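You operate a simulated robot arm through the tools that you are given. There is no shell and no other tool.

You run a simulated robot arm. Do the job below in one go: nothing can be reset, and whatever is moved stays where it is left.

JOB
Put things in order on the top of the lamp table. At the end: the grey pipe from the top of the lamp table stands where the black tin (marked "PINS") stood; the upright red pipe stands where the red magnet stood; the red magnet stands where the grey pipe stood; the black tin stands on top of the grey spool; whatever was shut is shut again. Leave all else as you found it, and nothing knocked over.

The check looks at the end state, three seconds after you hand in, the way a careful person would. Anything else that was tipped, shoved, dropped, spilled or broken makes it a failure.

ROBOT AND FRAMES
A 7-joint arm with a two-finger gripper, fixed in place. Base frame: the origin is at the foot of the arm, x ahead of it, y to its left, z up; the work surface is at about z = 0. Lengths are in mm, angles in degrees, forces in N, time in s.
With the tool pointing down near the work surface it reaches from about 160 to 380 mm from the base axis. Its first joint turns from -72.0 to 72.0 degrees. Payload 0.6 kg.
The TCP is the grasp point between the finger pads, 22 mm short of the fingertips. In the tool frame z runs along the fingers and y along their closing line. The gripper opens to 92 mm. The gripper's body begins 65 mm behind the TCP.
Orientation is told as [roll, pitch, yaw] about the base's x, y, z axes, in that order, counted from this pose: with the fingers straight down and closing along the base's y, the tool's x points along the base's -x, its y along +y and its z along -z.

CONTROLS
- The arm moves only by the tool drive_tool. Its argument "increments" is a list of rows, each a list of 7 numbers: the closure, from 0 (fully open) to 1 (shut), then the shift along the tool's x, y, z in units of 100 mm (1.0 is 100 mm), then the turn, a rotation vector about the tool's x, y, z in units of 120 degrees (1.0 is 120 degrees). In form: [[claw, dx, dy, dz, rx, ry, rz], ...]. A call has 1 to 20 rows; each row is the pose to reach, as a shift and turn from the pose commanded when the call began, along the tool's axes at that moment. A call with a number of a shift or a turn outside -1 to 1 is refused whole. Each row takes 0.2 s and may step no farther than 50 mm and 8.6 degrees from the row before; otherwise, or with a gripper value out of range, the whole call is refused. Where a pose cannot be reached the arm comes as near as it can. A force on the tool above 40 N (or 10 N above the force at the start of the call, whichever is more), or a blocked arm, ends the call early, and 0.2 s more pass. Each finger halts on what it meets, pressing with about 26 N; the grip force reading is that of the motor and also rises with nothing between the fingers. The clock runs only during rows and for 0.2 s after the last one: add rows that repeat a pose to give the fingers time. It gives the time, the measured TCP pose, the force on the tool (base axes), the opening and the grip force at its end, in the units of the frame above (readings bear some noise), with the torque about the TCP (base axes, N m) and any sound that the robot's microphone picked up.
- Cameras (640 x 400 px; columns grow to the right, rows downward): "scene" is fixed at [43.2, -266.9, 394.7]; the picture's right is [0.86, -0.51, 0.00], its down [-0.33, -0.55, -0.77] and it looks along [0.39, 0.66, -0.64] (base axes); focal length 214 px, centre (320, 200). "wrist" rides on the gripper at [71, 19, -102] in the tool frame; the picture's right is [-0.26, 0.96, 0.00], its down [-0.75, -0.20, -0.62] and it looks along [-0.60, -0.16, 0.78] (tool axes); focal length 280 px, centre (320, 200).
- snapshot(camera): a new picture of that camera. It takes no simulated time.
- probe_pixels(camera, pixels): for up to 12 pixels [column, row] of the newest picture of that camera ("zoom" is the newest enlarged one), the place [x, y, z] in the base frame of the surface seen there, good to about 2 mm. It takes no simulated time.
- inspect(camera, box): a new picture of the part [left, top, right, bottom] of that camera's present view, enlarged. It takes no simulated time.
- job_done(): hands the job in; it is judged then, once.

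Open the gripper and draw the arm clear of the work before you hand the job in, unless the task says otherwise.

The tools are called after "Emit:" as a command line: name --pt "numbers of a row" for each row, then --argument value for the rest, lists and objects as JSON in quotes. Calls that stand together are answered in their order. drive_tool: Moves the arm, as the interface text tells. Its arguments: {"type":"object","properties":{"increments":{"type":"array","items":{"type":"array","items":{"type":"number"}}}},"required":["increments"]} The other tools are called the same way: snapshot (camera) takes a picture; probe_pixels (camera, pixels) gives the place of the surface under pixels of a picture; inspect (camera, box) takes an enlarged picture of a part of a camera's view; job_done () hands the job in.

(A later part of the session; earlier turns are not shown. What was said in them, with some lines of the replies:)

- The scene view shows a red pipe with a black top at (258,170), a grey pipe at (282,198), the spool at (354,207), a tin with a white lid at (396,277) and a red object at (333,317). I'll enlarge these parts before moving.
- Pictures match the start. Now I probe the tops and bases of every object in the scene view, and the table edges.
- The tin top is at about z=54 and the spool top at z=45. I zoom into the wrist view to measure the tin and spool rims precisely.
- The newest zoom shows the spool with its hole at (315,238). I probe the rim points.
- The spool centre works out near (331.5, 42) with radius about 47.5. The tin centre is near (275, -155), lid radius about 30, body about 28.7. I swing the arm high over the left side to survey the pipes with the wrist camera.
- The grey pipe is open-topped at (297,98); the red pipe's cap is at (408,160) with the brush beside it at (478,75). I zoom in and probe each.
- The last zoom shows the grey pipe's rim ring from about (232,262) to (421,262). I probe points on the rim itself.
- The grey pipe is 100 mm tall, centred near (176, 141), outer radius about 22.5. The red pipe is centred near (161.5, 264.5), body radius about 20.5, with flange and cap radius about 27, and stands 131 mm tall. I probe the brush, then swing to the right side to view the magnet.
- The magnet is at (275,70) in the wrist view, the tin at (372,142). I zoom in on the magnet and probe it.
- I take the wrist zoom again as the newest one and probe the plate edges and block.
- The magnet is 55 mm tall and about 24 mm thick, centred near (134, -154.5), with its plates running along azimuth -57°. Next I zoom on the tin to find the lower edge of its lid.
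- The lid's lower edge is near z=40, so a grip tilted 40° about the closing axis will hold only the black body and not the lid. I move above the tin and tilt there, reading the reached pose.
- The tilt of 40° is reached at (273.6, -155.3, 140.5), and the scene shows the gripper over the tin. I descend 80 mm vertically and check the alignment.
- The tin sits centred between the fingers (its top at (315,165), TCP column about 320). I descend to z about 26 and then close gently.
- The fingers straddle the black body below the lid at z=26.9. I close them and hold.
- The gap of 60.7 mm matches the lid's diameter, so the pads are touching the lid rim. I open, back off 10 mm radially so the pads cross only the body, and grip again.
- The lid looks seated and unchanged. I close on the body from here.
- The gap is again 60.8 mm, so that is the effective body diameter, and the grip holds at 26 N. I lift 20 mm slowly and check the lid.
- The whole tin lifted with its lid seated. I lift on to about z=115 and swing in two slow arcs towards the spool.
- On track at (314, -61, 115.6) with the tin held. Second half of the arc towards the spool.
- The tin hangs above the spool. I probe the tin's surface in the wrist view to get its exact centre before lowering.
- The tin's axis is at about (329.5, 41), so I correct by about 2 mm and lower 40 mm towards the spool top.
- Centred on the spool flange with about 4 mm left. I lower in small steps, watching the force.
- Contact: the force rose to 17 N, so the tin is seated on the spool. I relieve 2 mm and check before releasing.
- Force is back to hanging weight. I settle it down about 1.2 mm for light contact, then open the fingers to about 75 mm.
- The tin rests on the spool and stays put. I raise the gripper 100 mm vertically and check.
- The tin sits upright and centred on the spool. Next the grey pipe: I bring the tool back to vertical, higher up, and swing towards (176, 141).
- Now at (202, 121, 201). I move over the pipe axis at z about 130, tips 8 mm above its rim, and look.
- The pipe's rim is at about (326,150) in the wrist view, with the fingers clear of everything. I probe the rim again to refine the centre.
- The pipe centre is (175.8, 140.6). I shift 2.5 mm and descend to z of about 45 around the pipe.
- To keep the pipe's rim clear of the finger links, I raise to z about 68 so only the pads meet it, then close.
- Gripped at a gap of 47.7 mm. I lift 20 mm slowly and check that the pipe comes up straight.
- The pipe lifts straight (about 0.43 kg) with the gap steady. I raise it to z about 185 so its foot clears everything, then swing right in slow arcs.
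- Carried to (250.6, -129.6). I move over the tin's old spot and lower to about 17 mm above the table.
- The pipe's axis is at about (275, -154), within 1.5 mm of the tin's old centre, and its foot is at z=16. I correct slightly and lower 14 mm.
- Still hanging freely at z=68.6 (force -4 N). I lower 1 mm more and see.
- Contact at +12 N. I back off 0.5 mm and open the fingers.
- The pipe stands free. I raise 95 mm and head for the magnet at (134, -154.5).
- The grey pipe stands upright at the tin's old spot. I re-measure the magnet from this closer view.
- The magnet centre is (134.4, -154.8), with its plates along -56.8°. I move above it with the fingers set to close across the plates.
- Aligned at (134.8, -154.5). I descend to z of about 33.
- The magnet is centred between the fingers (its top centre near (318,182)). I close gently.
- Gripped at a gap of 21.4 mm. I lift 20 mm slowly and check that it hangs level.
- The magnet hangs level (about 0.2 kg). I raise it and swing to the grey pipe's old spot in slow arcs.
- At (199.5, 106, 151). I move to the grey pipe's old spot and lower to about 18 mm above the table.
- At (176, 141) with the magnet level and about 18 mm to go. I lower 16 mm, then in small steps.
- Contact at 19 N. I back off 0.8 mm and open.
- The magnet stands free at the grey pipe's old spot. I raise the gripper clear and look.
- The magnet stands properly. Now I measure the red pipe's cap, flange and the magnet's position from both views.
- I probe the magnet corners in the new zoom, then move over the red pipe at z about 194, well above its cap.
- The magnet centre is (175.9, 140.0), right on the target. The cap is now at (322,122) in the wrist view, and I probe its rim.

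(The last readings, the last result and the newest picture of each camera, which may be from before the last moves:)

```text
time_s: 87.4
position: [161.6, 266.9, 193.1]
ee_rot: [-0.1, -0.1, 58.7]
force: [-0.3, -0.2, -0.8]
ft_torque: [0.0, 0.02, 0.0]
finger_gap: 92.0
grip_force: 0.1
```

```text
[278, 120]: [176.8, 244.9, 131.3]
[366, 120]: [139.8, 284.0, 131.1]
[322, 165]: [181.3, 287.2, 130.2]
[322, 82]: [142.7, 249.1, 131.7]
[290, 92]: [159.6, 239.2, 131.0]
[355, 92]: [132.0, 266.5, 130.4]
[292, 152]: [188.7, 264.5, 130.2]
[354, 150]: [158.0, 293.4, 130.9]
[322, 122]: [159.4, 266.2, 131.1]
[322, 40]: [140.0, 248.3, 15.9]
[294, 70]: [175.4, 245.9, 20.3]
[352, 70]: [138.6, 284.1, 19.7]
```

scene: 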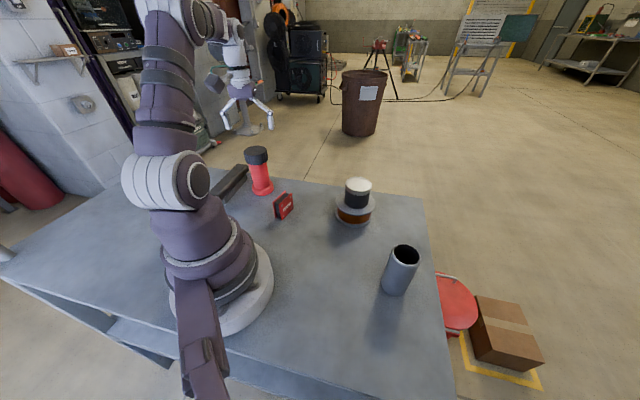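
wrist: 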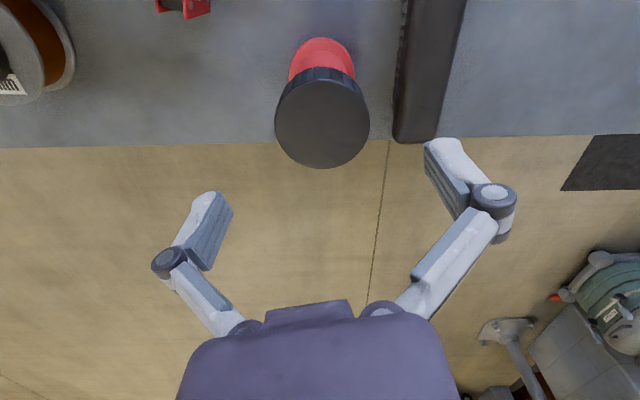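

The cap centre is (160.5, 266.3), radius about 27.5. I shift 1 mm and descend so the pads straddle the cap at z of about 113.

Emit:
drive_tool --pt "0 0.005 0.009 0.15 0 0 0" --pt "0 0.005 0.009 0.3 0 0 0" --pt "0 0.005 0.009 0.45 0 0 0" --pt "0 0.005 0.009 0.6 0 0 0" --pt "0 0.005 0.009 0.7 0 0 0" --pt "0 0.005 0.009 0.8 0 0 0" --pt "0 0.005 0.009 0.8 0 0 0"

Emit:
snapshot --camera "wrist"

Emit:
inspect --camera "scene" --box '[200, 100, 320, 220]'

```text
time_s: 89.0
position: [162.3, 264.8, 114.2]
ee_rot: [0.0, 0.0, 58.6]
force: [-0.2, 0.0, 0.3]
ft_torque: [-0.02, -0.01, 0.0]
finger_gap: 92.1
grip_force: 0.0
```

```text
taken
```

wrist: 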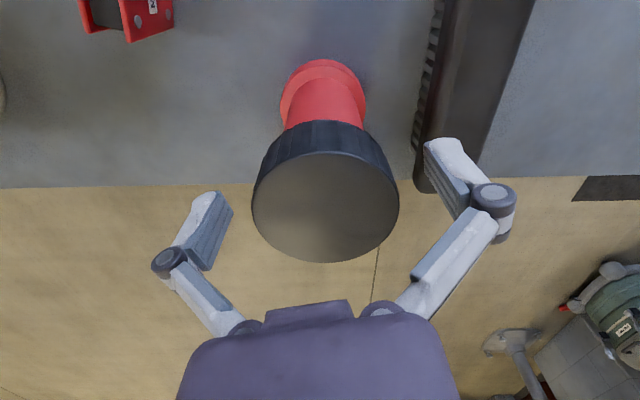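

```text
3.33 times, centred on (260, 160) of scene
```

zoom: 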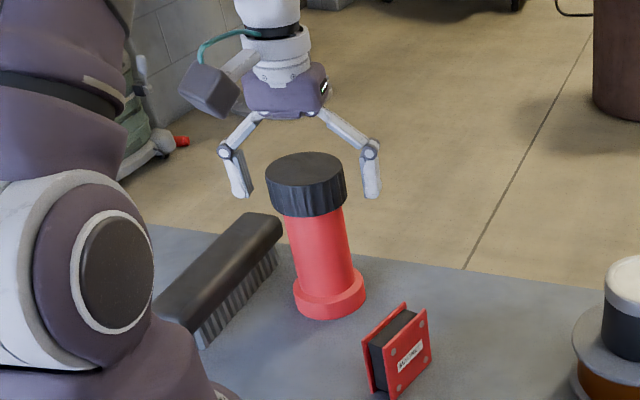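

The cap sits about 2 mm to the tool's +y side (centre column about 325 vs 320). I shift 1.8 mm and close on it.

Emit:
drive_tool --pt "0 0 0.018 0 0 0 0" --pt "0 0 0.018 0 0 0 0" --pt "0.25 0 0.018 0 0 0 0" --pt "0.35 0 0.018 0 0 0 0" --pt "0.45 0 0.018 0 0 0 0" --pt "0.7 0 0.018 0 0 0 0" --pt "1 0 0.018 0 0 0 0" --pt "1 0 0.018 0 0 0 0" --pt "1 0 0.018 0 0 0 0"

Emit:
snapshot --camera "wrist"

```text
time_s: 91.0
position: [161.5, 265.4, 113.4]
ee_rot: [0.1, 0.1, 58.6]
force: [1.4, -1.7, 2.7]
ft_torque: [0.01, -0.07, -0.01]
finger_gap: 57.5
grip_force: 25.9
```

```text
taken
```

wrist: 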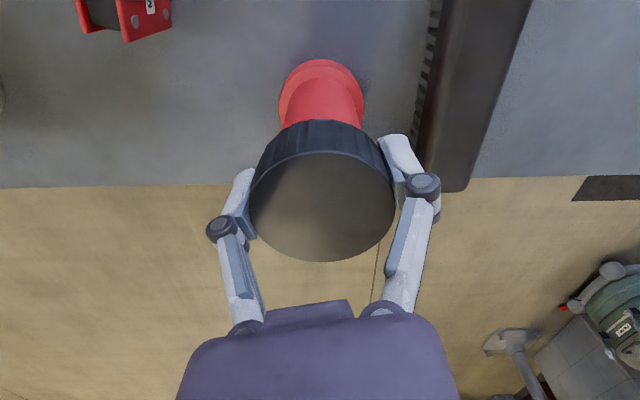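

Gripped the cap at a gap of 57.5 mm. I lift only 3 mm as a test of whether the whole pipe comes along.

Emit:
drive_tool --pt "1 0 0 -0.01 0 0 0" --pt "1 0 0 -0.02 0 0 0" --pt "1 0 0 -0.03 0 0 0" --pt "1 0 0 -0.03 0 0 0"

Emit:
inspect --camera "wrist" --box '[220, 40, 420, 280]'

Emit:
inspect --camera "scene" --box '[230, 130, 300, 210]'

```text
time_s: 92.0
position: [161.1, 266.0, 117.3]
ee_rot: [-0.1, 0.0, 58.7]
force: [-0.3, -0.2, -3.7]
ft_torque: [-0.04, 0.04, 0.02]
finger_gap: 57.1
grip_force: 25.8
```

```text
1.67 times, centred on (320, 160) of wrist
```

zoom: 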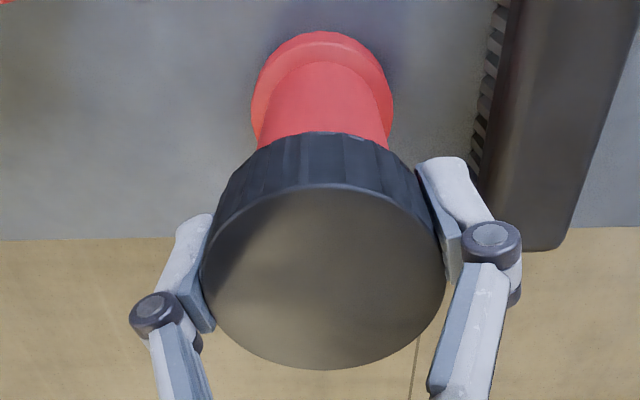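

```text
5.00 times, centred on (265, 170) of scene
```

zoom: 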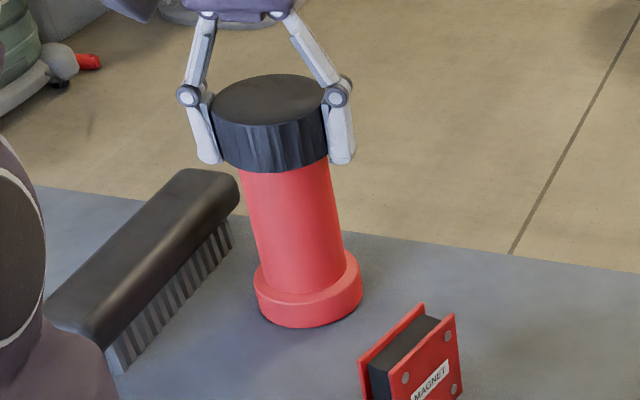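

The force is -3.7 N, consistent with the whole pipe being lifted. I raise another 20 mm and verify.

Emit:
drive_tool --pt "1 0 0 -0.04 0 0 0" --pt "1 0 0 -0.08 0 0 0" --pt "1 0 0 -0.14 0 0 0" --pt "1 0 0 -0.2 0 0 0" --pt "1 0 0 -0.2 0 0 0"

Emit:
snapshot --camera "wrist"

Emit:
inspect --camera "scene" --box '[230, 130, 300, 210]'

```text
time_s: 93.2
position: [161.0, 264.4, 137.7]
ee_rot: [0.1, 0.0, 58.6]
force: [0.9, 0.0, -5.0]
ft_torque: [-0.01, 0.03, -0.04]
finger_gap: 57.2
grip_force: 25.8
```

```text
taken
```

wrist: 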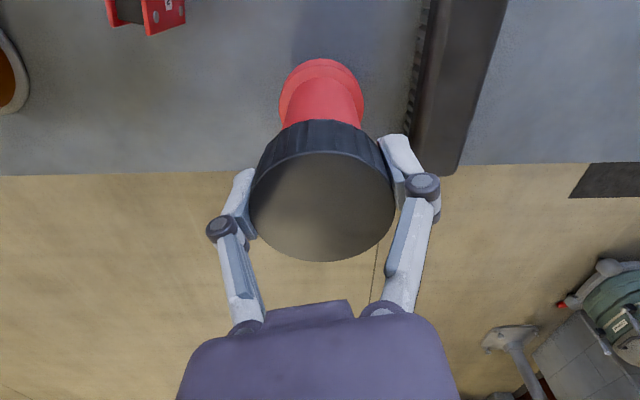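

```text
5.00 times, centred on (265, 170) of scene
```

zoom: 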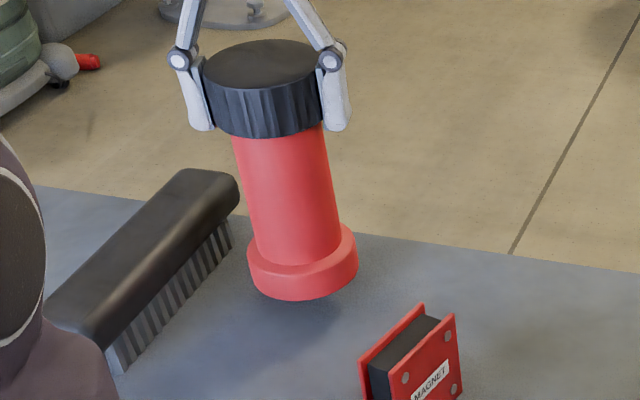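

The whole pipe with its cap is clear of the table. I raise it to z of about 232 (foot at about 118) and carry it round in slow arcs.

Emit:
drive_tool --pt "1 0 0 -0.12 0 0 0" --pt "1 0 0 -0.24 0 0 0" --pt "1 0 0 -0.36 0 0 0" --pt "1 0 0 -0.48 0 0 0" --pt "1 0 0 -0.6 0 0 0" --pt "1 0 0 -0.72 0 0 0" --pt "1 0 0 -0.84 0 0 0" --pt "1 0 0 -0.95 0 0 0" --pt "1 0 0 -0.95 0 0 0"

Emit:
drive_tool --pt "1 0.055 -0.077 0 0 0 0.0172" --pt "1 0.111 -0.154 0 0 0 0.0343" --pt "1 0.166 -0.232 0 0 0 0.0515" --pt "1 0.222 -0.309 0 0 0 0.0687" --pt "1 0.277 -0.386 0 0 0 0.0858" --pt "1 0.332 -0.463 0 0 0 0.103" --pt "1 0.388 -0.54 0 0 0 0.1202" --pt "1 0.443 -0.618 0 0 0 0.1373" --pt "1 0.499 -0.695 0 0 0 0.1545" --pt "1 0.554 -0.772 0 0 0 0.1717" --pt "1 0.554 -0.772 0 0 0 0.1717"

Emit:
drive_tool --pt "1 0.04 -0.087 0 0 0 0.0183" --pt "1 0.08 -0.174 0 0 0 0.0367" --pt "1 0.12 -0.26 0 0 0 0.055" --pt "1 0.16 -0.347 0 0 0 0.0733" --pt "1 0.2 -0.434 0 0 0 0.0917" --pt "1 0.239 -0.521 0 0 0 0.11" --pt "1 0.279 -0.608 0 0 0 0.1283" --pt "1 0.319 -0.694 0 0 0 0.1467" --pt "1 0.359 -0.781 0 0 0 0.165" --pt "1 0.399 -0.868 0 0 0 0.1833" --pt "1 0.399 -0.868 0 0 0 0.1833"

Emit:
drive_tool --pt "1 0.025 -0.094 0 0 0 0.02" --pt "1 0.05 -0.188 0 0 0 0.04" --pt "1 0.074 -0.281 0 0 0 0.06" --pt "1 0.099 -0.375 0 0 0 0.08" --pt "1 0.124 -0.469 0 0 0 0.1" --pt "1 0.149 -0.563 0 0 0 0.12" --pt "1 0.174 -0.657 0 0 0 0.14" --pt "1 0.198 -0.75 0 0 0 0.16" --pt "1 0.223 -0.844 0 0 0 0.18" --pt "1 0.248 -0.938 0 0 0 0.2" --pt "1 0.248 -0.938 0 0 0 0.2"

```text
time_s: 95.2
position: [159.1, 264.4, 232.8]
ee_rot: [0.1, -0.1, 58.6]
force: [0.1, -1.4, -3.5]
ft_torque: [-0.01, 0.0, 0.02]
finger_gap: 57.3
grip_force: 25.8
```

```text
time_s: 97.6
position: [197.9, 177.7, 233.4]
ee_rot: [0.1, 0.0, 38.0]
force: [0.1, -0.5, -3.9]
ft_torque: [-0.03, 0.03, 0.02]
finger_gap: 57.0
grip_force: 25.9
```

```text
time_s: 100.0
position: [219.3, 84.7, 230.7]
ee_rot: [0.0, 0.0, 16.0]
force: [-1.4, 0.4, -3.2]
ft_torque: [-0.02, 0.01, 0.0]
finger_gap: 57.3
grip_force: 26.2
```

```text
time_s: 102.4
position: [222.4, -12.1, 232.5]
ee_rot: [0.0, 0.1, -8.1]
force: [-0.4, 0.5, -4.2]
ft_torque: [0.0, 0.02, 0.02]
finger_gap: 56.8
grip_force: 25.5
```

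The pipe is steady at (222, -12, 232). I continue to the magnet's old spot.

Emit:
drive_tool --pt "1 0.02 -0.092 0 0 0 0.0192" --pt "1 0.039 -0.183 0 0 0 0.0383" --pt "1 0.059 -0.275 0 0 0 0.0575" --pt "1 0.078 -0.366 0 0 0 0.0767" --pt "1 0.098 -0.458 0 0 0 0.0958" --pt "1 0.117 -0.55 0 0 0 0.115" --pt "1 0.137 -0.641 0 0 0 0.1342" --pt "1 0.156 -0.733 0 0 0 0.1533" --pt "1 0.176 -0.824 0 0 0 0.1725" --pt "1 0.195 -0.916 0 0 0 0.1917" --pt "1 0.195 -0.916 0 0 0 0.1917"

Emit:
drive_tool --pt "1 0.022 -0.084 0 0 0 0.0167" --pt "1 0.043 -0.168 0 0 0 0.0333" --pt "1 0.065 -0.252 0 0 0 0.05" --pt "1 0.086 -0.336 0 0 0 0.0667" --pt "1 0.108 -0.42 0 0 0 0.0833" --pt "1 0.129 -0.504 0 0 0 0.1" --pt "1 0.151 -0.588 0 0 0 0.1167" --pt "1 0.172 -0.672 0 0 0 0.1333" --pt "1 0.194 -0.756 0 0 0 0.15" --pt "1 0.194 -0.756 0 0 0 0.15"

Emit:
snapshot --camera "wrist"

Emit:
snapshot --camera "scene"

```text
time_s: 104.8
position: [190.0, -100.6, 232.1]
ee_rot: [0.0, 0.1, -31.0]
force: [-0.4, 0.0, -3.6]
ft_torque: [-0.01, 0.02, -0.02]
finger_gap: 57.2
grip_force: 26.4
```

```text
time_s: 107.0
position: [133.9, -156.3, 232.9]
ee_rot: [0.0, -0.1, -49.0]
force: [0.5, -0.5, -3.6]
ft_torque: [0.04, 0.0, 0.01]
finger_gap: 57.2
grip_force: 25.9
```

```text
taken
```

wrist: 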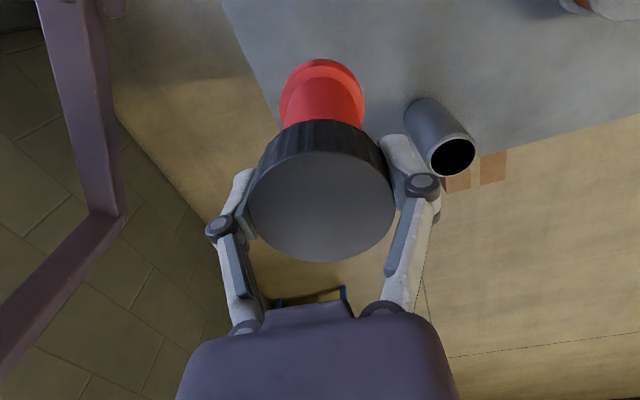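

```text
taken
```

scene: 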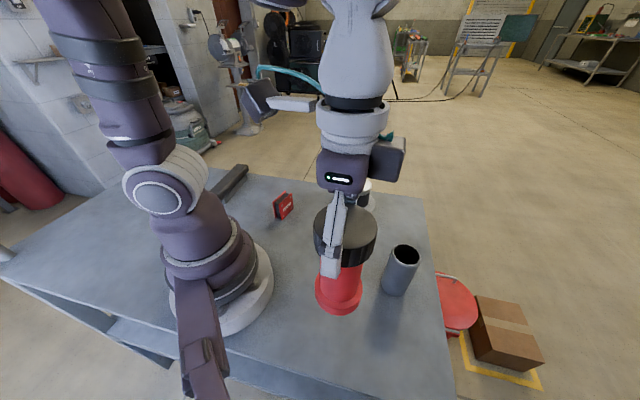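

The pipe hangs upright over the target. I probe the cap rim to get its exact centre before lowering.

Emit:
probe_pixels --camera "wrist" --pixels '[[258, 205], [390, 205], [322, 257], [322, 156], [275, 170], [370, 170], [280, 244], [366, 242], [322, 205]]'

```text
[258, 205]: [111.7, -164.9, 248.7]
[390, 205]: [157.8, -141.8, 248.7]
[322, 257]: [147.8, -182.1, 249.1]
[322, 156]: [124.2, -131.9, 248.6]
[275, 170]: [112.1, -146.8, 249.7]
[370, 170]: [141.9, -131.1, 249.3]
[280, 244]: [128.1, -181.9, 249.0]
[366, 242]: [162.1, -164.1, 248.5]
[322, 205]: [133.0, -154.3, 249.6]
```

The cap centre is (135.5, -155.5), within 1.5 mm of the target, and its foot is at about z=118. I correct 1 mm and lower 100 mm.

Emit:
drive_tool --pt "1 0.01 -0.002 0.12 0 0 0" --pt "1 0.01 -0.002 0.24 0 0 0" --pt "1 0.01 -0.002 0.36 0 0 0" --pt "1 0.01 -0.002 0.48 0 0 0" --pt "1 0.01 -0.002 0.6 0 0 0" --pt "1 0.01 -0.002 0.72 0 0 0" --pt "1 0.01 -0.002 0.84 0 0 0" --pt "1 0.01 -0.002 0.93 0 0 0" --pt "1 0.01 -0.002 1.0 0 0 0" --pt "1 0.01 -0.002 1.0 0 0 0"

Emit:
drive_tool --pt "1 0 0 0.05 0 0 0" --pt "1 0 0 0.1 0 0 0" --pt "1 0 0 0.13 0 0 0" --pt "1 0 0 0.15 0 0 0" --pt "1 0 0 0.15 0 0 0"

Emit:
inspect --camera "scene" --box '[280, 220, 420, 360]'

```text
time_s: 109.2
position: [132.7, -154.5, 132.8]
ee_rot: [-0.1, 0.1, -49.0]
force: [-0.3, 0.9, -3.7]
ft_torque: [0.0, -0.01, -0.01]
finger_gap: 57.1
grip_force: 25.7
```

```text
time_s: 110.4
position: [134.5, -154.0, 116.4]
ee_rot: [0.1, 0.0, -48.9]
force: [0.6, 0.2, -3.9]
ft_torque: [0.0, 0.01, -0.01]
finger_gap: 57.4
grip_force: 26.0
```

```text
2.86 times, centred on (350, 290) of scene
```

zoom: 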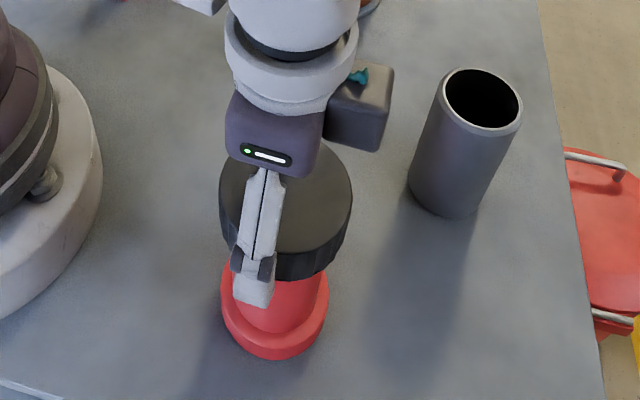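

About 3 mm remain by the commanded heights. I lower in small steps.

Emit:
drive_tool --pt "1 0 0 0.01 0 0 0" --pt "1 0 0 0.02 0 0 0" --pt "1 0 0 0.02 0 0 0"

Emit:
drive_tool --pt "1 0 0 0.005 0 0 0" --pt "1 0 0 0.01 0 0 0" --pt "1 0 0 0.01 0 0 0"

```text
time_s: 111.2
position: [134.1, -154.3, 117.1]
ee_rot: [0.0, 0.0, -49.1]
force: [0.2, 0.7, -3.5]
ft_torque: [0.0, 0.02, -0.02]
finger_gap: 57.4
grip_force: 26.3
```

```text
time_s: 112.0
position: [134.3, -153.6, 115.6]
ee_rot: [0.1, 0.0, -49.0]
force: [0.6, 0.1, -1.2]
ft_torque: [-0.11, 0.04, 0.03]
finger_gap: 57.2
grip_force: 25.8
```

The force eased to -1.2 N, so the foot is just touching. I press 0.4 mm more and open the fingers.

Emit:
drive_tool --pt "1 0 0 0.004 0 0 0" --pt "1 0 0 0.004 0 0 0"

Emit:
drive_tool --pt "0.38 0 0 0 0 0 0" --pt "0.33 0 0 0 0 0 0" --pt "0.25 0 0 0 0 0 0" --pt "0.1 0 0 0 0 0 0" --pt "0.0 0 0 0 0 0 0" --pt "0.0 0 0 0 0 0 0" --pt "0.0 0 0 0 0 0 0"

Emit:
snapshot --camera "wrist"

```text
time_s: 112.6
position: [133.6, -153.7, 113.9]
ee_rot: [0.1, 0.0, -49.0]
force: [0.2, -1.1, 2.9]
ft_torque: [-0.13, 0.0, 0.01]
finger_gap: 57.4
grip_force: 25.9
```

```text
time_s: 114.2
position: [133.8, -154.4, 113.9]
ee_rot: [0.0, 0.0, -48.9]
force: [-0.6, 0.3, -0.1]
ft_torque: [0.02, -0.02, -0.02]
finger_gap: 91.7
grip_force: 0.1
```

```text
taken
```

wrist: 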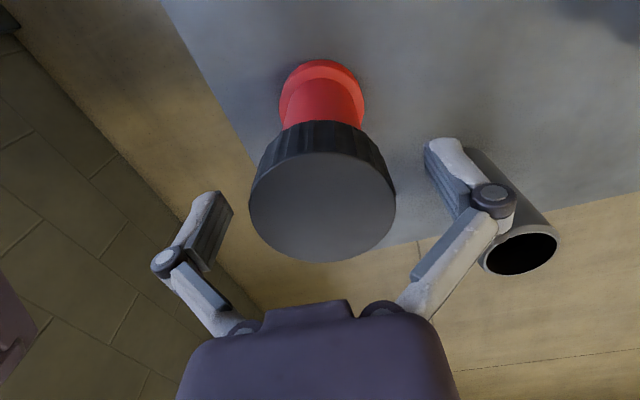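

The red pipe stands free. I raise the gripper 100 mm straight up and draw back to a clear place over the table's centre, then view everything.

Emit:
drive_tool --pt "0 0 0 -0.1 0 0 0" --pt "0 0 0 -0.3 0 0 0" --pt "0 0 0 -0.5 0 0 0" --pt "0 0 0 -0.75 0 0 0" --pt "0 0 0 -1.0 0 0 0" --pt "0 0 0 -1.0 0 0 0"

Emit:
drive_tool --pt "0 0 0 -0.3 0 0 0" --pt "0 0.05 0.15 -0.4 0 0 -0.04" --pt "0 0.1 0.3 -0.4 0 0 -0.08" --pt "0 0.15 0.45 -0.4 0 0 -0.12" --pt "0 0.2 0.6 -0.4 0 0 -0.16" --pt "0 0.25 0.75 -0.4 0 0 -0.2" --pt "0 0.3 0.9 -0.4 0 0 -0.24" --pt "0 0.3 0.9 -0.4 0 0 -0.24"

Emit:
snapshot --camera "wrist"

Emit:
snapshot --camera "scene"

```text
time_s: 115.6
position: [134.5, -152.8, 213.2]
ee_rot: [0.0, 0.1, -48.9]
force: [0.2, 0.0, 0.5]
ft_torque: [-0.02, 0.0, -0.01]
finger_gap: 92.0
grip_force: 0.1
```

```text
time_s: 117.4
position: [180.6, -70.5, 254.1]
ee_rot: [0.0, 0.0, -20.1]
force: [-0.7, 1.0, -0.7]
ft_torque: [-0.02, 0.05, 0.0]
finger_gap: 92.2
grip_force: 0.0
```

```text
taken
```

wrist: 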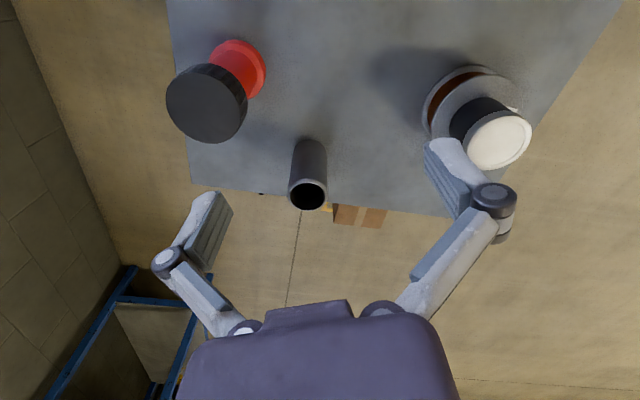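

```text
taken
```

scene: 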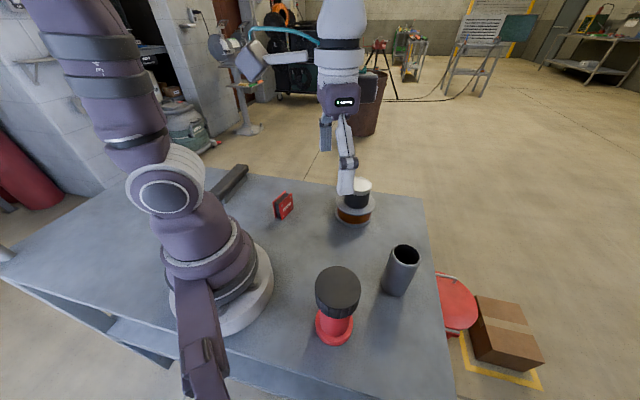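

All four objects stand where they should. I check the final centres with probes and a close look at the tin's lid.

Emit:
probe_pixels --camera "scene" --pixels '[[338, 285], [320, 285], [357, 290], [338, 305], [335, 333], [320, 325], [405, 247], [391, 258], [418, 254], [397, 290]]'

Emit:
inspect --camera "scene" --box '[300, 165, 440, 350]'

Emit:
inspect --camera "wrist" --box '[400, 50, 560, 190]'

```text
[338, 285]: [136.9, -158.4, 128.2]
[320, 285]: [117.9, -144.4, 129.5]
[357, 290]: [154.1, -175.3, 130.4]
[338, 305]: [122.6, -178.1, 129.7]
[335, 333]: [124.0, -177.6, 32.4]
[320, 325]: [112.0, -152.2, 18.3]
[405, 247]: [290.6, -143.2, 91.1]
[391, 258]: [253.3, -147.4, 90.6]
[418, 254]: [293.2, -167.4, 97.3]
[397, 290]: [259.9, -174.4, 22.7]
```

```text
2.16 times, centred on (370, 258) of scene
```

zoom: 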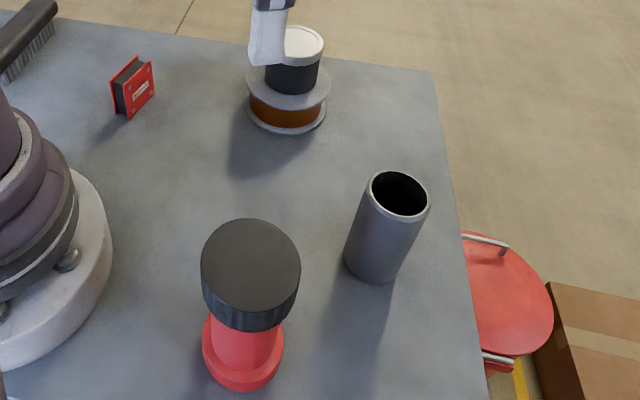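

```text
2.86 times, centred on (480, 120) of wrist
```

zoom: 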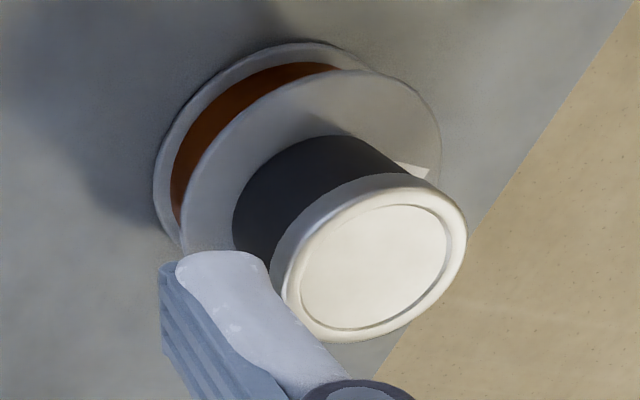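

The tin is lidded and upright on the spool. The grey pipe, red pipe and magnet stand within about 2 mm of their target centres. The gripper is open and clear at z=254, so I hand in.

Emit:
job_done

```text
The job is handed in.
```

The top of the lamp table is in order and I've handed the job in. The result of the check wasn't reported back to me.

- **Black tin:** it stands upright and roughly centred on top of the grey spool, with its lid still shut. I never saw the "PINS" label; I took it to be the only black tin on the table.
- **Grey pipe:** it stands where the tin stood, about 1 mm off by my measurements.
- **Red magnet:** it stands upright where the grey pipe stood, within about 1 mm. It faces a different way than before, as the job didn't give a direction.
- **Red pipe:** it stands upright with its cap on where the magnet stood, within about 2 mm.

The spool and brush look undisturbed, and nothing was knocked over. The gripper is open and drawn up clear of the table.
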